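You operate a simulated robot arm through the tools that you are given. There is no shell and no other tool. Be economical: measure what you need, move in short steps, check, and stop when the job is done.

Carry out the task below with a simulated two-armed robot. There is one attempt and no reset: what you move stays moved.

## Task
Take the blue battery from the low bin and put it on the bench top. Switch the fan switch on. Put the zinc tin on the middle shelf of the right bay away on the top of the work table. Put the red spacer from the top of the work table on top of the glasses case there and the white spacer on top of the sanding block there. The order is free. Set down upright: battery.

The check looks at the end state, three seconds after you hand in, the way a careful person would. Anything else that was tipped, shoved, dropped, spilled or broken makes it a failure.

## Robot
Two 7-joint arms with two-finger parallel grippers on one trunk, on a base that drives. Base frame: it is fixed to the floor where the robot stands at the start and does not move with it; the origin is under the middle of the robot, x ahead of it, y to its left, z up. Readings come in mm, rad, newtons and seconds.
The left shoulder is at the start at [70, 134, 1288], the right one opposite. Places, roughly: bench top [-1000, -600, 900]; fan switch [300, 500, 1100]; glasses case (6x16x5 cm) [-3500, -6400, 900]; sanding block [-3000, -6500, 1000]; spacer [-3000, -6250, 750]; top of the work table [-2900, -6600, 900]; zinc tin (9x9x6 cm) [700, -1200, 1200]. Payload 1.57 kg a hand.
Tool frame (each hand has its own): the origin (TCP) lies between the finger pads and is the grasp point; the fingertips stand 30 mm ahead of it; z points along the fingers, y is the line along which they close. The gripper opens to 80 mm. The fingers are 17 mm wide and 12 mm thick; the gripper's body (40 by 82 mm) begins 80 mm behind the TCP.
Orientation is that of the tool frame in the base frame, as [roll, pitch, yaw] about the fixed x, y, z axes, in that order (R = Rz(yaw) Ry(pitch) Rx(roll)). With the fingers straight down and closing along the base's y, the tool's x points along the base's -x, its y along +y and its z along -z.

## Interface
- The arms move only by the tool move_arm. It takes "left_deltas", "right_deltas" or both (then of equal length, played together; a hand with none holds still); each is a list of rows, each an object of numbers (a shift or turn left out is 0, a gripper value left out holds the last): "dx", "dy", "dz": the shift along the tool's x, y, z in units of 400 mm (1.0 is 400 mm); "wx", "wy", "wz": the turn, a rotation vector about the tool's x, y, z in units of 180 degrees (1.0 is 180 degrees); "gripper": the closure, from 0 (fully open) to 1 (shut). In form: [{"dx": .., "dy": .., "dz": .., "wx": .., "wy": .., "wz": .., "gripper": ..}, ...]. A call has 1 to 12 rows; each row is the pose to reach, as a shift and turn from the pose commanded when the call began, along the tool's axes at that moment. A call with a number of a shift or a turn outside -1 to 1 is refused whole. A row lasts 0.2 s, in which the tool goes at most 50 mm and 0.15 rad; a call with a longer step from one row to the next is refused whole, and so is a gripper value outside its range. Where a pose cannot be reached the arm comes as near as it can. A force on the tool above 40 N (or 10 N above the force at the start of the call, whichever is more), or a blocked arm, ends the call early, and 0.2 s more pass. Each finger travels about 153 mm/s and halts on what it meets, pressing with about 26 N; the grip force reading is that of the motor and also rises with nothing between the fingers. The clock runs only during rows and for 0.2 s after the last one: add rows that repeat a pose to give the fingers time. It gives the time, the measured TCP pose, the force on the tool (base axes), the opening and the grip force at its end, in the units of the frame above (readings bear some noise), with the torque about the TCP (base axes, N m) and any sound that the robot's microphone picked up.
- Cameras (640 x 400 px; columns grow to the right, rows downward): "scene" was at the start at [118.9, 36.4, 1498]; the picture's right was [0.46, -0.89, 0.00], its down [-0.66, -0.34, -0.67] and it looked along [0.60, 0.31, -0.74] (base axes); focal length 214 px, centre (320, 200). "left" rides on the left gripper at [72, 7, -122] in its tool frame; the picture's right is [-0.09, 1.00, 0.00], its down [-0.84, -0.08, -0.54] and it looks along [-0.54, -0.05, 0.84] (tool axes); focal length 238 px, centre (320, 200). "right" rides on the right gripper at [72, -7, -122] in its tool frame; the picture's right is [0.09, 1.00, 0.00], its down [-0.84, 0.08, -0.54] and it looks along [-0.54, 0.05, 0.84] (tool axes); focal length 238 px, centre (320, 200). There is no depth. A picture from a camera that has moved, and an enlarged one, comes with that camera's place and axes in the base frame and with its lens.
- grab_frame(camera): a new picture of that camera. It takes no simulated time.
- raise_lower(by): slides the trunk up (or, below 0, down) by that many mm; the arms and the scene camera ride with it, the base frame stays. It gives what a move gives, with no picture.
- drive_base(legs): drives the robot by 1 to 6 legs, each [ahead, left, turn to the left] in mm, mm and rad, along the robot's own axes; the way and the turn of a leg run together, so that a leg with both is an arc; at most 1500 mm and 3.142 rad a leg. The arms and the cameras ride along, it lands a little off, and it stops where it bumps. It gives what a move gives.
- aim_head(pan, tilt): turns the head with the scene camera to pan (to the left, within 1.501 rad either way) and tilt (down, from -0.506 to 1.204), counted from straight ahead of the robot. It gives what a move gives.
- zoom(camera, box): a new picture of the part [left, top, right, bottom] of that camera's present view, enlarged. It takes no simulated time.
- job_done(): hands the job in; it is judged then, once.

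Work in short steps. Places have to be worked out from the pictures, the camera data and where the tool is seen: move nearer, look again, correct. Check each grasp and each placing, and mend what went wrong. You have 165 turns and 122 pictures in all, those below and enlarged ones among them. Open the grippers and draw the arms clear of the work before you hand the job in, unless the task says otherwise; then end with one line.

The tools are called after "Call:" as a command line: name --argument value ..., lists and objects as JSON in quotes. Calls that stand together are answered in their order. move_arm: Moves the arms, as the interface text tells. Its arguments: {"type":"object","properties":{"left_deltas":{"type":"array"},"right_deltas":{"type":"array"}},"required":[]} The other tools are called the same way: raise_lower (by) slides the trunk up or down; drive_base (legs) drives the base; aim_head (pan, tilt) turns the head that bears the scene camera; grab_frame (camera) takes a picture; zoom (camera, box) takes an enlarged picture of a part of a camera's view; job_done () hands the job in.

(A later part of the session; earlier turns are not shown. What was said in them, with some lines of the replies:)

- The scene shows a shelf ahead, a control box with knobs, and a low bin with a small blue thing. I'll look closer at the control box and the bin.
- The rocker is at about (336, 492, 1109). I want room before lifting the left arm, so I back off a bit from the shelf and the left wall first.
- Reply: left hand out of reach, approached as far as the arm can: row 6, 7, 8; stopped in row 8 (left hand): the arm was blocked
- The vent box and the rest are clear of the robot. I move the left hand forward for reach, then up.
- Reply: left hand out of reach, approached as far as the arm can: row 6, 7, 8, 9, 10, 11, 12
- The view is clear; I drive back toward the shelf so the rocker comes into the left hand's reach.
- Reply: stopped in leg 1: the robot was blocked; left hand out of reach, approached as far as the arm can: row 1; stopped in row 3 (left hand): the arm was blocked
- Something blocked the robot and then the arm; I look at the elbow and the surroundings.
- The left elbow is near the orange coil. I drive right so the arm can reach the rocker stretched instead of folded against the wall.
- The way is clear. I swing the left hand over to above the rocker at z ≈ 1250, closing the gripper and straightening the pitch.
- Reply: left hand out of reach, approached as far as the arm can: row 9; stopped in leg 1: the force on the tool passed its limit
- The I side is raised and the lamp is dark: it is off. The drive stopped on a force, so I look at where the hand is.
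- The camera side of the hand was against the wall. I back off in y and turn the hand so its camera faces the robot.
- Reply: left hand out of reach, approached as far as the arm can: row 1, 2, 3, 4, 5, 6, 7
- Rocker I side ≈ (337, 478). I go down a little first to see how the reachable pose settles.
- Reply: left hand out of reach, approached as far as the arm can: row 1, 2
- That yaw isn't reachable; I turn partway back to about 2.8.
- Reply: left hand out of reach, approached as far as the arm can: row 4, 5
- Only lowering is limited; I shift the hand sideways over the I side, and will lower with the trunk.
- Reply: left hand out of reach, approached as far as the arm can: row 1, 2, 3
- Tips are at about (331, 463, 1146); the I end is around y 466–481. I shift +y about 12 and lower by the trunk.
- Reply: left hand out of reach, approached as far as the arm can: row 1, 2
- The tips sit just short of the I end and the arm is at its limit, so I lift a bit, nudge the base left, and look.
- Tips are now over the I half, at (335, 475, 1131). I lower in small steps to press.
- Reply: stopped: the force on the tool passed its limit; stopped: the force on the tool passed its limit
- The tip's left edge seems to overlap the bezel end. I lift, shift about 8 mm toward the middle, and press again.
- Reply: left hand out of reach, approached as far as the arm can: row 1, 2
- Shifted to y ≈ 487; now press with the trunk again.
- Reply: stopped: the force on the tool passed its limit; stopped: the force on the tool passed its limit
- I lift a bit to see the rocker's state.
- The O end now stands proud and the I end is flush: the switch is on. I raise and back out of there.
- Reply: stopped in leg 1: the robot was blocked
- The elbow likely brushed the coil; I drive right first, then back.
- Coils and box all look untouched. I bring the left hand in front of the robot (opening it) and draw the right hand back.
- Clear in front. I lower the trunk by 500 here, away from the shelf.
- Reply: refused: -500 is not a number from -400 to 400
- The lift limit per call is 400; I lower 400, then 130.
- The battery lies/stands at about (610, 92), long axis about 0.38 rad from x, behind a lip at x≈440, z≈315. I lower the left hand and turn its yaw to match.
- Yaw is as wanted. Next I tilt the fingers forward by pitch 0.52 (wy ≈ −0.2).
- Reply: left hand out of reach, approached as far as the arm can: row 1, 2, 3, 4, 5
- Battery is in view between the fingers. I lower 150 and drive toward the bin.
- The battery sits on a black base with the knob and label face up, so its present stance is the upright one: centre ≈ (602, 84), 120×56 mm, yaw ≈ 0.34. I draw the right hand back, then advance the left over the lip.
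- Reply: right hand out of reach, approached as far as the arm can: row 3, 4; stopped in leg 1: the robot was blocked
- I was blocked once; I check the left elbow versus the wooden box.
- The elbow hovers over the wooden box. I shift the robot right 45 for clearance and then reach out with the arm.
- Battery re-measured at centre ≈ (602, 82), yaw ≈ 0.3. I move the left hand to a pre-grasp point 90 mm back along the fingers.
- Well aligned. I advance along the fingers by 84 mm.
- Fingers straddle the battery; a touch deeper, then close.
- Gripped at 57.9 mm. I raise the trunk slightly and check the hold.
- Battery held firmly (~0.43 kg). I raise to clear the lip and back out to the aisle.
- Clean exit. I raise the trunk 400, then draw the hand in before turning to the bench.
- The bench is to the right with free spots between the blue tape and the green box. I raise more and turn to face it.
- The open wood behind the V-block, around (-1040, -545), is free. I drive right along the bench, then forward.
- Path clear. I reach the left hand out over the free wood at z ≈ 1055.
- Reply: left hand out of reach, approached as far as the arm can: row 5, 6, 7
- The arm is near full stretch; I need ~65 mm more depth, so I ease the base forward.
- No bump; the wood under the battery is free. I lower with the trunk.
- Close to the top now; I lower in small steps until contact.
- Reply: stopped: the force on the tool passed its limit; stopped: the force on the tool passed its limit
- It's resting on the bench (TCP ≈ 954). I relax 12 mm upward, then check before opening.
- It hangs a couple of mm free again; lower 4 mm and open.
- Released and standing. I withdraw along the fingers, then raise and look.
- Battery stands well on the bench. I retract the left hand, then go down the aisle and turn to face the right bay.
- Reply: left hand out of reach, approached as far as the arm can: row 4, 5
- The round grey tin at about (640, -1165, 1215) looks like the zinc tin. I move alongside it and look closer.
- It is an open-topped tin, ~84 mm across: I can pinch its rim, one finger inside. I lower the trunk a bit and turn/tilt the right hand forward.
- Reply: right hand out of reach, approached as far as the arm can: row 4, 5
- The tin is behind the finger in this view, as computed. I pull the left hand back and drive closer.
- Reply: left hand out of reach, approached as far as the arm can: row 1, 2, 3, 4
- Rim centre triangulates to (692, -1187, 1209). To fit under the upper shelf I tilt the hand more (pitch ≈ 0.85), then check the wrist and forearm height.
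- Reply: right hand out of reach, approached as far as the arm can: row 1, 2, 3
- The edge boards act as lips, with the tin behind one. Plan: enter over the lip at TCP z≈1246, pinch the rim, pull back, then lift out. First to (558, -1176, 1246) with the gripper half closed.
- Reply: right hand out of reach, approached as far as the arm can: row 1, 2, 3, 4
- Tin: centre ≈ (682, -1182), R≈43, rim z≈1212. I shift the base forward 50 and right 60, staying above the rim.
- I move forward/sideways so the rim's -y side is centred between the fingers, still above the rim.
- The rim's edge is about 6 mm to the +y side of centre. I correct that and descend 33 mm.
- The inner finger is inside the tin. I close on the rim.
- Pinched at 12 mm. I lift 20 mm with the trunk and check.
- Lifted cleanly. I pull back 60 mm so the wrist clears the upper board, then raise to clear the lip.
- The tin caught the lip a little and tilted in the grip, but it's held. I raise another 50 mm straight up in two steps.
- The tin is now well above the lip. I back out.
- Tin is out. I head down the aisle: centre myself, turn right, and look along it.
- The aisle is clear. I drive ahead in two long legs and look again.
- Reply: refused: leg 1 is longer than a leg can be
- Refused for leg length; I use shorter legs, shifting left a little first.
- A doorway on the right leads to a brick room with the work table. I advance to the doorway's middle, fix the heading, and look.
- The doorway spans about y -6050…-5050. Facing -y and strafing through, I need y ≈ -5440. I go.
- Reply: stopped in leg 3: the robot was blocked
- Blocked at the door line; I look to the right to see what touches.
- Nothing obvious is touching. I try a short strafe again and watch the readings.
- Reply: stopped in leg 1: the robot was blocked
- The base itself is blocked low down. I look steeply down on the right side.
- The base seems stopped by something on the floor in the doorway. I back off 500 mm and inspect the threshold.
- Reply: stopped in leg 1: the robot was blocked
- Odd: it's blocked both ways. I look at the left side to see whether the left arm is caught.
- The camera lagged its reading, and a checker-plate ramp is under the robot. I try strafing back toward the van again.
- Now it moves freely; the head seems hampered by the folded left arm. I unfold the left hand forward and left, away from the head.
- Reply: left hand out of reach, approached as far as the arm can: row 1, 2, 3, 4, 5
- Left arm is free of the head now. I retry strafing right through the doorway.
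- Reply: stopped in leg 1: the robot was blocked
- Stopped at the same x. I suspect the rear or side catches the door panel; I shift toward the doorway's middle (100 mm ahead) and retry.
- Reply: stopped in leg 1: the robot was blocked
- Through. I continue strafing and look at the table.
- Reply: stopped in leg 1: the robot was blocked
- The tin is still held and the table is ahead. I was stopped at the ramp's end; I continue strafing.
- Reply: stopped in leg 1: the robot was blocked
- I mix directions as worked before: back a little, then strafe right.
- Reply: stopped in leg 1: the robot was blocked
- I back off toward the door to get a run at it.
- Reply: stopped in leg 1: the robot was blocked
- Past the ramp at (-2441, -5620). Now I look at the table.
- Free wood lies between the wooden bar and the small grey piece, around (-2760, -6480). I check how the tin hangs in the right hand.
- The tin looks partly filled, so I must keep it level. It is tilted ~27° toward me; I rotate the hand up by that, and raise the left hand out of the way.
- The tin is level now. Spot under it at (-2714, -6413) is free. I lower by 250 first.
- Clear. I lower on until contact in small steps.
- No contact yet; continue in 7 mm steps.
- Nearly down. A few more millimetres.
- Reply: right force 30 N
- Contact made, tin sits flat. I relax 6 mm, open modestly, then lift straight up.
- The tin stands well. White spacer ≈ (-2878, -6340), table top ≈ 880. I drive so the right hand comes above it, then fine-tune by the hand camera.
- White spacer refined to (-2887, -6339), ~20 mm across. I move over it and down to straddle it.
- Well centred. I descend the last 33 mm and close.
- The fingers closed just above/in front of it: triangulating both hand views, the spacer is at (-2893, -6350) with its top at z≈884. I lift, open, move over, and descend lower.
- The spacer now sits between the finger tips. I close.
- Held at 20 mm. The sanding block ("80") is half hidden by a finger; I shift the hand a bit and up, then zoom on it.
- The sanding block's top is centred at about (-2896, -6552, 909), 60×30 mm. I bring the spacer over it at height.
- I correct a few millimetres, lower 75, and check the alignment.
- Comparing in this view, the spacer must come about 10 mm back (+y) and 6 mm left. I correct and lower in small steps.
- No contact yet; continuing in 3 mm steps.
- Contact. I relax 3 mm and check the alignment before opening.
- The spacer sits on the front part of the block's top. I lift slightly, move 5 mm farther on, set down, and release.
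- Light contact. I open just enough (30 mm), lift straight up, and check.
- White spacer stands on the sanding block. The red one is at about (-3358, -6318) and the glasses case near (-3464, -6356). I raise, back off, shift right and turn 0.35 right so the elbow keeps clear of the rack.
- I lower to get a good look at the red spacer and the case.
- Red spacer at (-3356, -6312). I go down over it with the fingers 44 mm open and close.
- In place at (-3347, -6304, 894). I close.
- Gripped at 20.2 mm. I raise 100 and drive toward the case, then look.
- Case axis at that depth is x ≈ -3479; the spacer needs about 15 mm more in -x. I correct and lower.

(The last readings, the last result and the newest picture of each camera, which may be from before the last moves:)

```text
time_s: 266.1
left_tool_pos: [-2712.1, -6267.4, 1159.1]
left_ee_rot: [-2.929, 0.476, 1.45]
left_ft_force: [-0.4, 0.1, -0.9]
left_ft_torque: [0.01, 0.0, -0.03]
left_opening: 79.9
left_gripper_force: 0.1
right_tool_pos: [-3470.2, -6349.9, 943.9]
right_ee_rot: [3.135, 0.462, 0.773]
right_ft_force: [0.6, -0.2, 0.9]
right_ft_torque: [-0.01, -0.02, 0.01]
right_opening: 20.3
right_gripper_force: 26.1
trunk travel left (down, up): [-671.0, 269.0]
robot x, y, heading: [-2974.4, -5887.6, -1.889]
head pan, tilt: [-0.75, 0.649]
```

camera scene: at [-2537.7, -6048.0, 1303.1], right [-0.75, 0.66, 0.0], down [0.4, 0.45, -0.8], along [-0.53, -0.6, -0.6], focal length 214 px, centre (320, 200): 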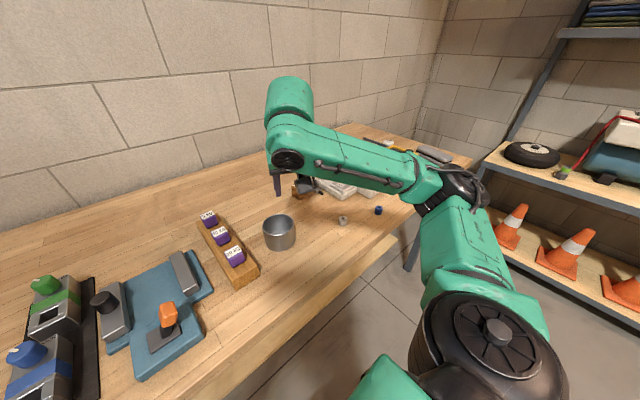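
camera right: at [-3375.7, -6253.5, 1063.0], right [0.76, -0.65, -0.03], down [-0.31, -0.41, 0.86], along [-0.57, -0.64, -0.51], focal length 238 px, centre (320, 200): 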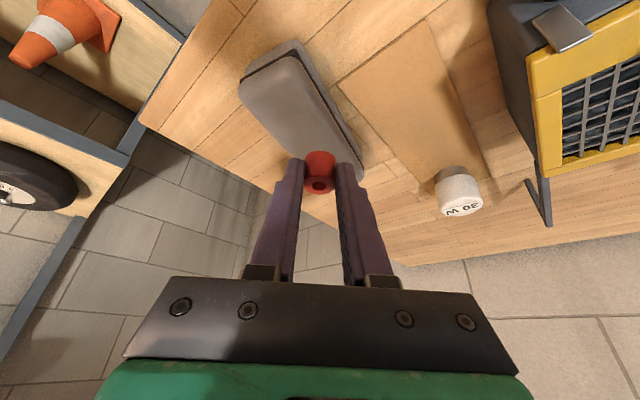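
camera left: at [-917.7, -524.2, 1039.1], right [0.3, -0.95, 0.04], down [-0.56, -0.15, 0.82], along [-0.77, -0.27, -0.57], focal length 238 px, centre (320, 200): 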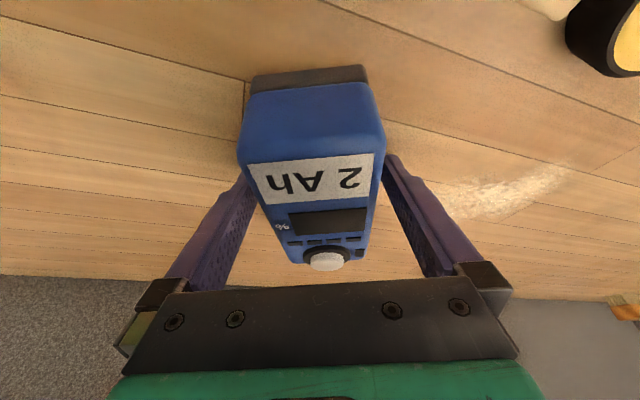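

Continuing in 4 mm steps until contact.

Call:
raise_lower --by -4

Call:
raise_lower --by -4

Call:
raise_lower --by -3

```text
time_s: 266.7
left_tool_pos: [-2711.1, -6267.8, 1156.0]
left_ee_rot: [-2.927, 0.475, 1.448]
left_ft_force: [0.3, 0.1, 0.9]
left_ft_torque: [0.0, -0.01, 0.01]
left_opening: 80.1
left_gripper_force: 0.1
right_tool_pos: [-3471.1, -6349.2, 942.1]
right_ee_rot: [3.131, 0.463, 0.773]
right_ft_force: [0.6, -0.4, 3.0]
right_ft_torque: [0.01, 0.07, 0.01]
right_opening: 20.1
right_gripper_force: 25.9
trunk travel left (down, up): [-667.0, 273.0]
robot x, y, heading: [-2971.3, -5884.0, -1.892]
head pan, tilt: [-0.75, 0.649]
```

```text
time_s: 267.2
left_tool_pos: [-2708.9, -6265.6, 1151.0]
left_ee_rot: [-2.928, 0.477, 1.449]
left_ft_force: [1.0, -0.6, -0.1]
left_ft_torque: [0.02, -0.01, -0.05]
left_opening: 80.3
left_gripper_force: 0.0
right_tool_pos: [-3469.4, -6349.1, 939.4]
right_ee_rot: [3.13, 0.469, 0.771]
right_ft_force: [-4.2, -2.7, 16.8]
right_ft_torque: [-0.22, 0.21, 0.01]
right_opening: 20.6
right_gripper_force: 25.7
trunk travel left (down, up): [-663.0, 277.0]
robot x, y, heading: [-2973.9, -5884.8, -1.894]
head pan, tilt: [-0.75, 0.649]
```

```text
time_s: 267.7
left_tool_pos: [-2708.1, -6265.1, 1149.3]
left_ee_rot: [-2.925, 0.479, 1.449]
left_ft_force: [-1.1, 1.0, 0.1]
left_ft_torque: [-0.02, 0.0, 0.0]
left_opening: 80.1
left_gripper_force: 0.1
right_tool_pos: [-3468.2, -6347.4, 936.5]
right_ee_rot: [3.134, 0.468, 0.773]
right_ft_force: [-4.8, -3.6, 23.0]
right_ft_torque: [-0.21, 0.4, 0.01]
right_opening: 20.5
right_gripper_force: 26.3
trunk travel left (down, up): [-660.0, 280.0]
robot x, y, heading: [-2973.2, -5885.9, -1.897]
head pan, tilt: [-0.75, 0.649]
```

Contact at the expected case height (~911). I relax 7 mm and release.

Call:
raise_lower --by 7

Call:
move_arm --right_deltas '[{"gripper": 0.74}, {"gripper": 0.68}, {"gripper": 0.6}, {"gripper": 0.6}, {"gripper": 0.6}]'

Call:
raise_lower --by 110

Call:
grab_frame --camera "right"

```text
time_s: 268.3
left_tool_pos: [-2711.6, -6266.4, 1155.2]
left_ee_rot: [-2.93, 0.474, 1.448]
left_ft_force: [0.8, -0.4, -0.9]
left_ft_torque: [0.01, 0.01, 0.0]
left_opening: 80.1
left_gripper_force: 0.1
right_tool_pos: [-3468.9, -6349.3, 937.0]
right_ee_rot: [3.136, 0.456, 0.775]
right_ft_force: [-0.1, 0.4, -0.5]
right_ft_torque: [-0.05, 0.01, 0.01]
right_opening: 20.3
right_gripper_force: 25.5
trunk travel left (down, up): [-667.0, 273.0]
robot x, y, heading: [-2973.1, -5887.9, -1.892]
head pan, tilt: [-0.75, 0.649]
```

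```text
time_s: 269.5
left_tool_pos: [-2712.6, -6268.2, 1154.0]
left_ee_rot: [-2.929, 0.475, 1.449]
left_ft_force: [0.3, 0.4, 0.1]
left_ft_torque: [0.01, 0.03, -0.03]
left_opening: 80.0
left_gripper_force: 0.1
right_tool_pos: [-3469.7, -6349.6, 941.5]
right_ee_rot: [3.133, 0.461, 0.773]
right_ft_force: [-0.4, 0.4, -0.2]
right_ft_torque: [-0.01, 0.0, 0.01]
right_opening: 32.0
right_gripper_force: 0.2
trunk travel left (down, up): [-667.0, 273.0]
robot x, y, heading: [-2975.0, -5886.2, -1.891]
head pan, tilt: [-0.75, 0.649]
```

```text
time_s: 270.9
left_tool_pos: [-2711.5, -6266.8, 1265.3]
left_ee_rot: [-2.927, 0.473, 1.448]
left_ft_force: [-0.2, 0.4, 0.2]
left_ft_torque: [0.01, -0.04, 0.0]
left_opening: 79.9
left_gripper_force: 0.0
right_tool_pos: [-3470.4, -6350.0, 1050.1]
right_ee_rot: [3.134, 0.462, 0.772]
right_ft_force: [-0.2, 0.4, 0.4]
right_ft_torque: [0.01, 0.02, -0.02]
right_opening: 31.7
right_gripper_force: 0.0
trunk travel left (down, up): [-777.0, 163.0]
robot x, y, heading: [-2977.6, -5885.9, -1.896]
head pan, tilt: [-0.75, 0.649]
```

```text
1 pictures are left
camera right: at [-3391.4, -6261.7, 1127.7], right [0.76, -0.65, -0.03], down [-0.31, -0.41, 0.86], along [-0.57, -0.64, -0.51], focal length 238 px, centre (320, 200)
```

right: 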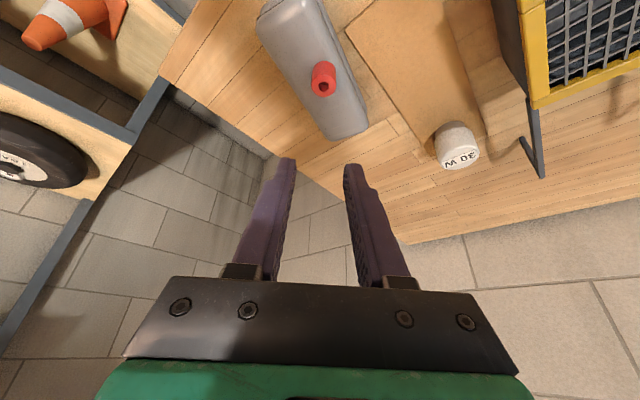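

The red spacer stands on the glasses case. I raise, back away and open the hand, then take a last look.

Call:
raise_lower --by 100

Call:
drive_base --legs '[[-260, 0, 0]]'

Call:
move_arm --right_deltas '[{"gripper": 0.2}, {"gripper": 0}, {"gripper": 0}]'

Call:
aim_head --pan 0.15 --tilt 0.65

Call:
grab_frame --camera "scene"

```text
time_s: 272.2
left_tool_pos: [-2712.1, -6267.4, 1365.8]
left_ee_rot: [-2.928, 0.475, 1.449]
left_ft_force: [0.2, 0.5, 0.0]
left_ft_torque: [0.01, 0.0, 0.02]
left_opening: 80.3
left_gripper_force: 0.1
right_tool_pos: [-3469.5, -6350.2, 1149.8]
right_ee_rot: [3.136, 0.461, 0.773]
right_ft_force: [0.5, 0.3, -0.1]
right_ft_torque: [-0.03, -0.02, 0.0]
right_opening: 32.0
right_gripper_force: 0.0
trunk travel left (down, up): [-877.0, 63.0]
robot x, y, heading: [-2978.2, -5883.4, -1.892]
head pan, tilt: [-0.75, 0.649]
```

```text
time_s: 274.1
left_tool_pos: [-2627.3, -6018.4, 1364.4]
left_ee_rot: [-2.928, 0.474, 1.444]
left_ft_force: [-0.1, -0.5, -0.2]
left_ft_torque: [0.0, -0.02, 0.0]
left_opening: 80.1
left_gripper_force: 0.1
right_tool_pos: [-3386.4, -6096.9, 1150.0]
right_ee_rot: [3.136, 0.459, 0.771]
right_ft_force: [0.2, 0.3, -0.1]
right_ft_torque: [0.0, -0.01, 0.0]
right_opening: 31.7
right_gripper_force: 0.0
trunk travel left (down, up): [-877.0, 63.0]
robot x, y, heading: [-2889.7, -5633.9, -1.896]
head pan, tilt: [-0.75, 0.649]
```

```text
time_s: 274.9
left_tool_pos: [-2627.4, -6015.1, 1365.2]
left_ee_rot: [-2.928, 0.475, 1.446]
left_ft_force: [0.6, -0.3, 1.3]
left_ft_torque: [-0.02, 0.0, -0.04]
left_opening: 80.0
left_gripper_force: 0.1
right_tool_pos: [-3384.9, -6094.9, 1150.0]
right_ee_rot: [3.132, 0.463, 0.772]
right_ft_force: [-0.6, 0.0, -1.0]
right_ft_torque: [-0.01, -0.01, 0.02]
right_opening: 80.0
right_gripper_force: 0.1
trunk travel left (down, up): [-877.0, 63.0]
robot x, y, heading: [-2888.9, -5635.6, -1.894]
head pan, tilt: [-0.75, 0.649]
```

```text
time_s: 276.1
left_tool_pos: [-2627.9, -6016.2, 1365.2]
left_ee_rot: [-2.929, 0.476, 1.447]
left_ft_force: [-0.1, 0.5, -0.2]
left_ft_torque: [-0.03, -0.02, 0.02]
left_opening: 79.9
left_gripper_force: 0.0
right_tool_pos: [-3385.8, -6096.1, 1150.2]
right_ee_rot: [3.133, 0.462, 0.772]
right_ft_force: [-0.2, 0.0, 0.0]
right_ft_torque: [-0.01, 0.04, 0.02]
right_opening: 80.2
right_gripper_force: 0.0
trunk travel left (down, up): [-877.0, 63.0]
robot x, y, heading: [-2888.0, -5631.3, -1.899]
head pan, tilt: [0.15, 0.649]
```

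```text
0 pictures are left
camera scene: at [-2921.2, -5766.5, 1529.1], right [-0.98, 0.18, 0.0], down [0.11, 0.6, -0.8], along [-0.14, -0.78, -0.6], focal length 214 px, centre (320, 200)
```

scene: 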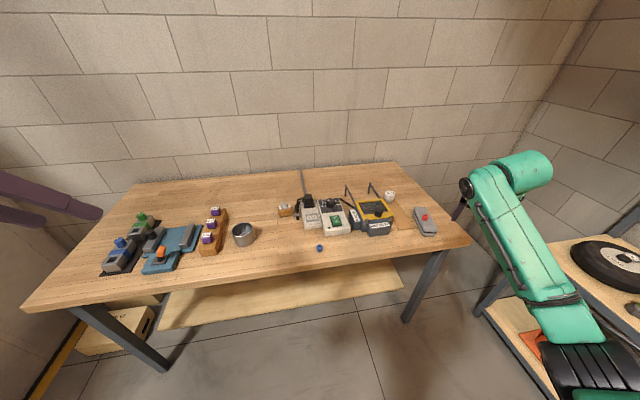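

The last picture shows the tin upright, the white spacer on the sanding block and the red spacer on the glasses case. The grippers are open and the arms are clear, so I hand in.

Call:
job_done

```text
The job is handed in.
```

I did all five tasks and handed the job in: the battery is upright on the bench top, the fan switch is on, the zinc tin is on the work table, and the red and white spacers are on the glasses case and the sanding block. While moving, the left arm was blocked near the hanging cable coils and near the wooden box by the bin. The tin also caught the shelf lip and tilted in the grip as I took it out. The pictures I took afterwards showed nothing knocked over or spilled.
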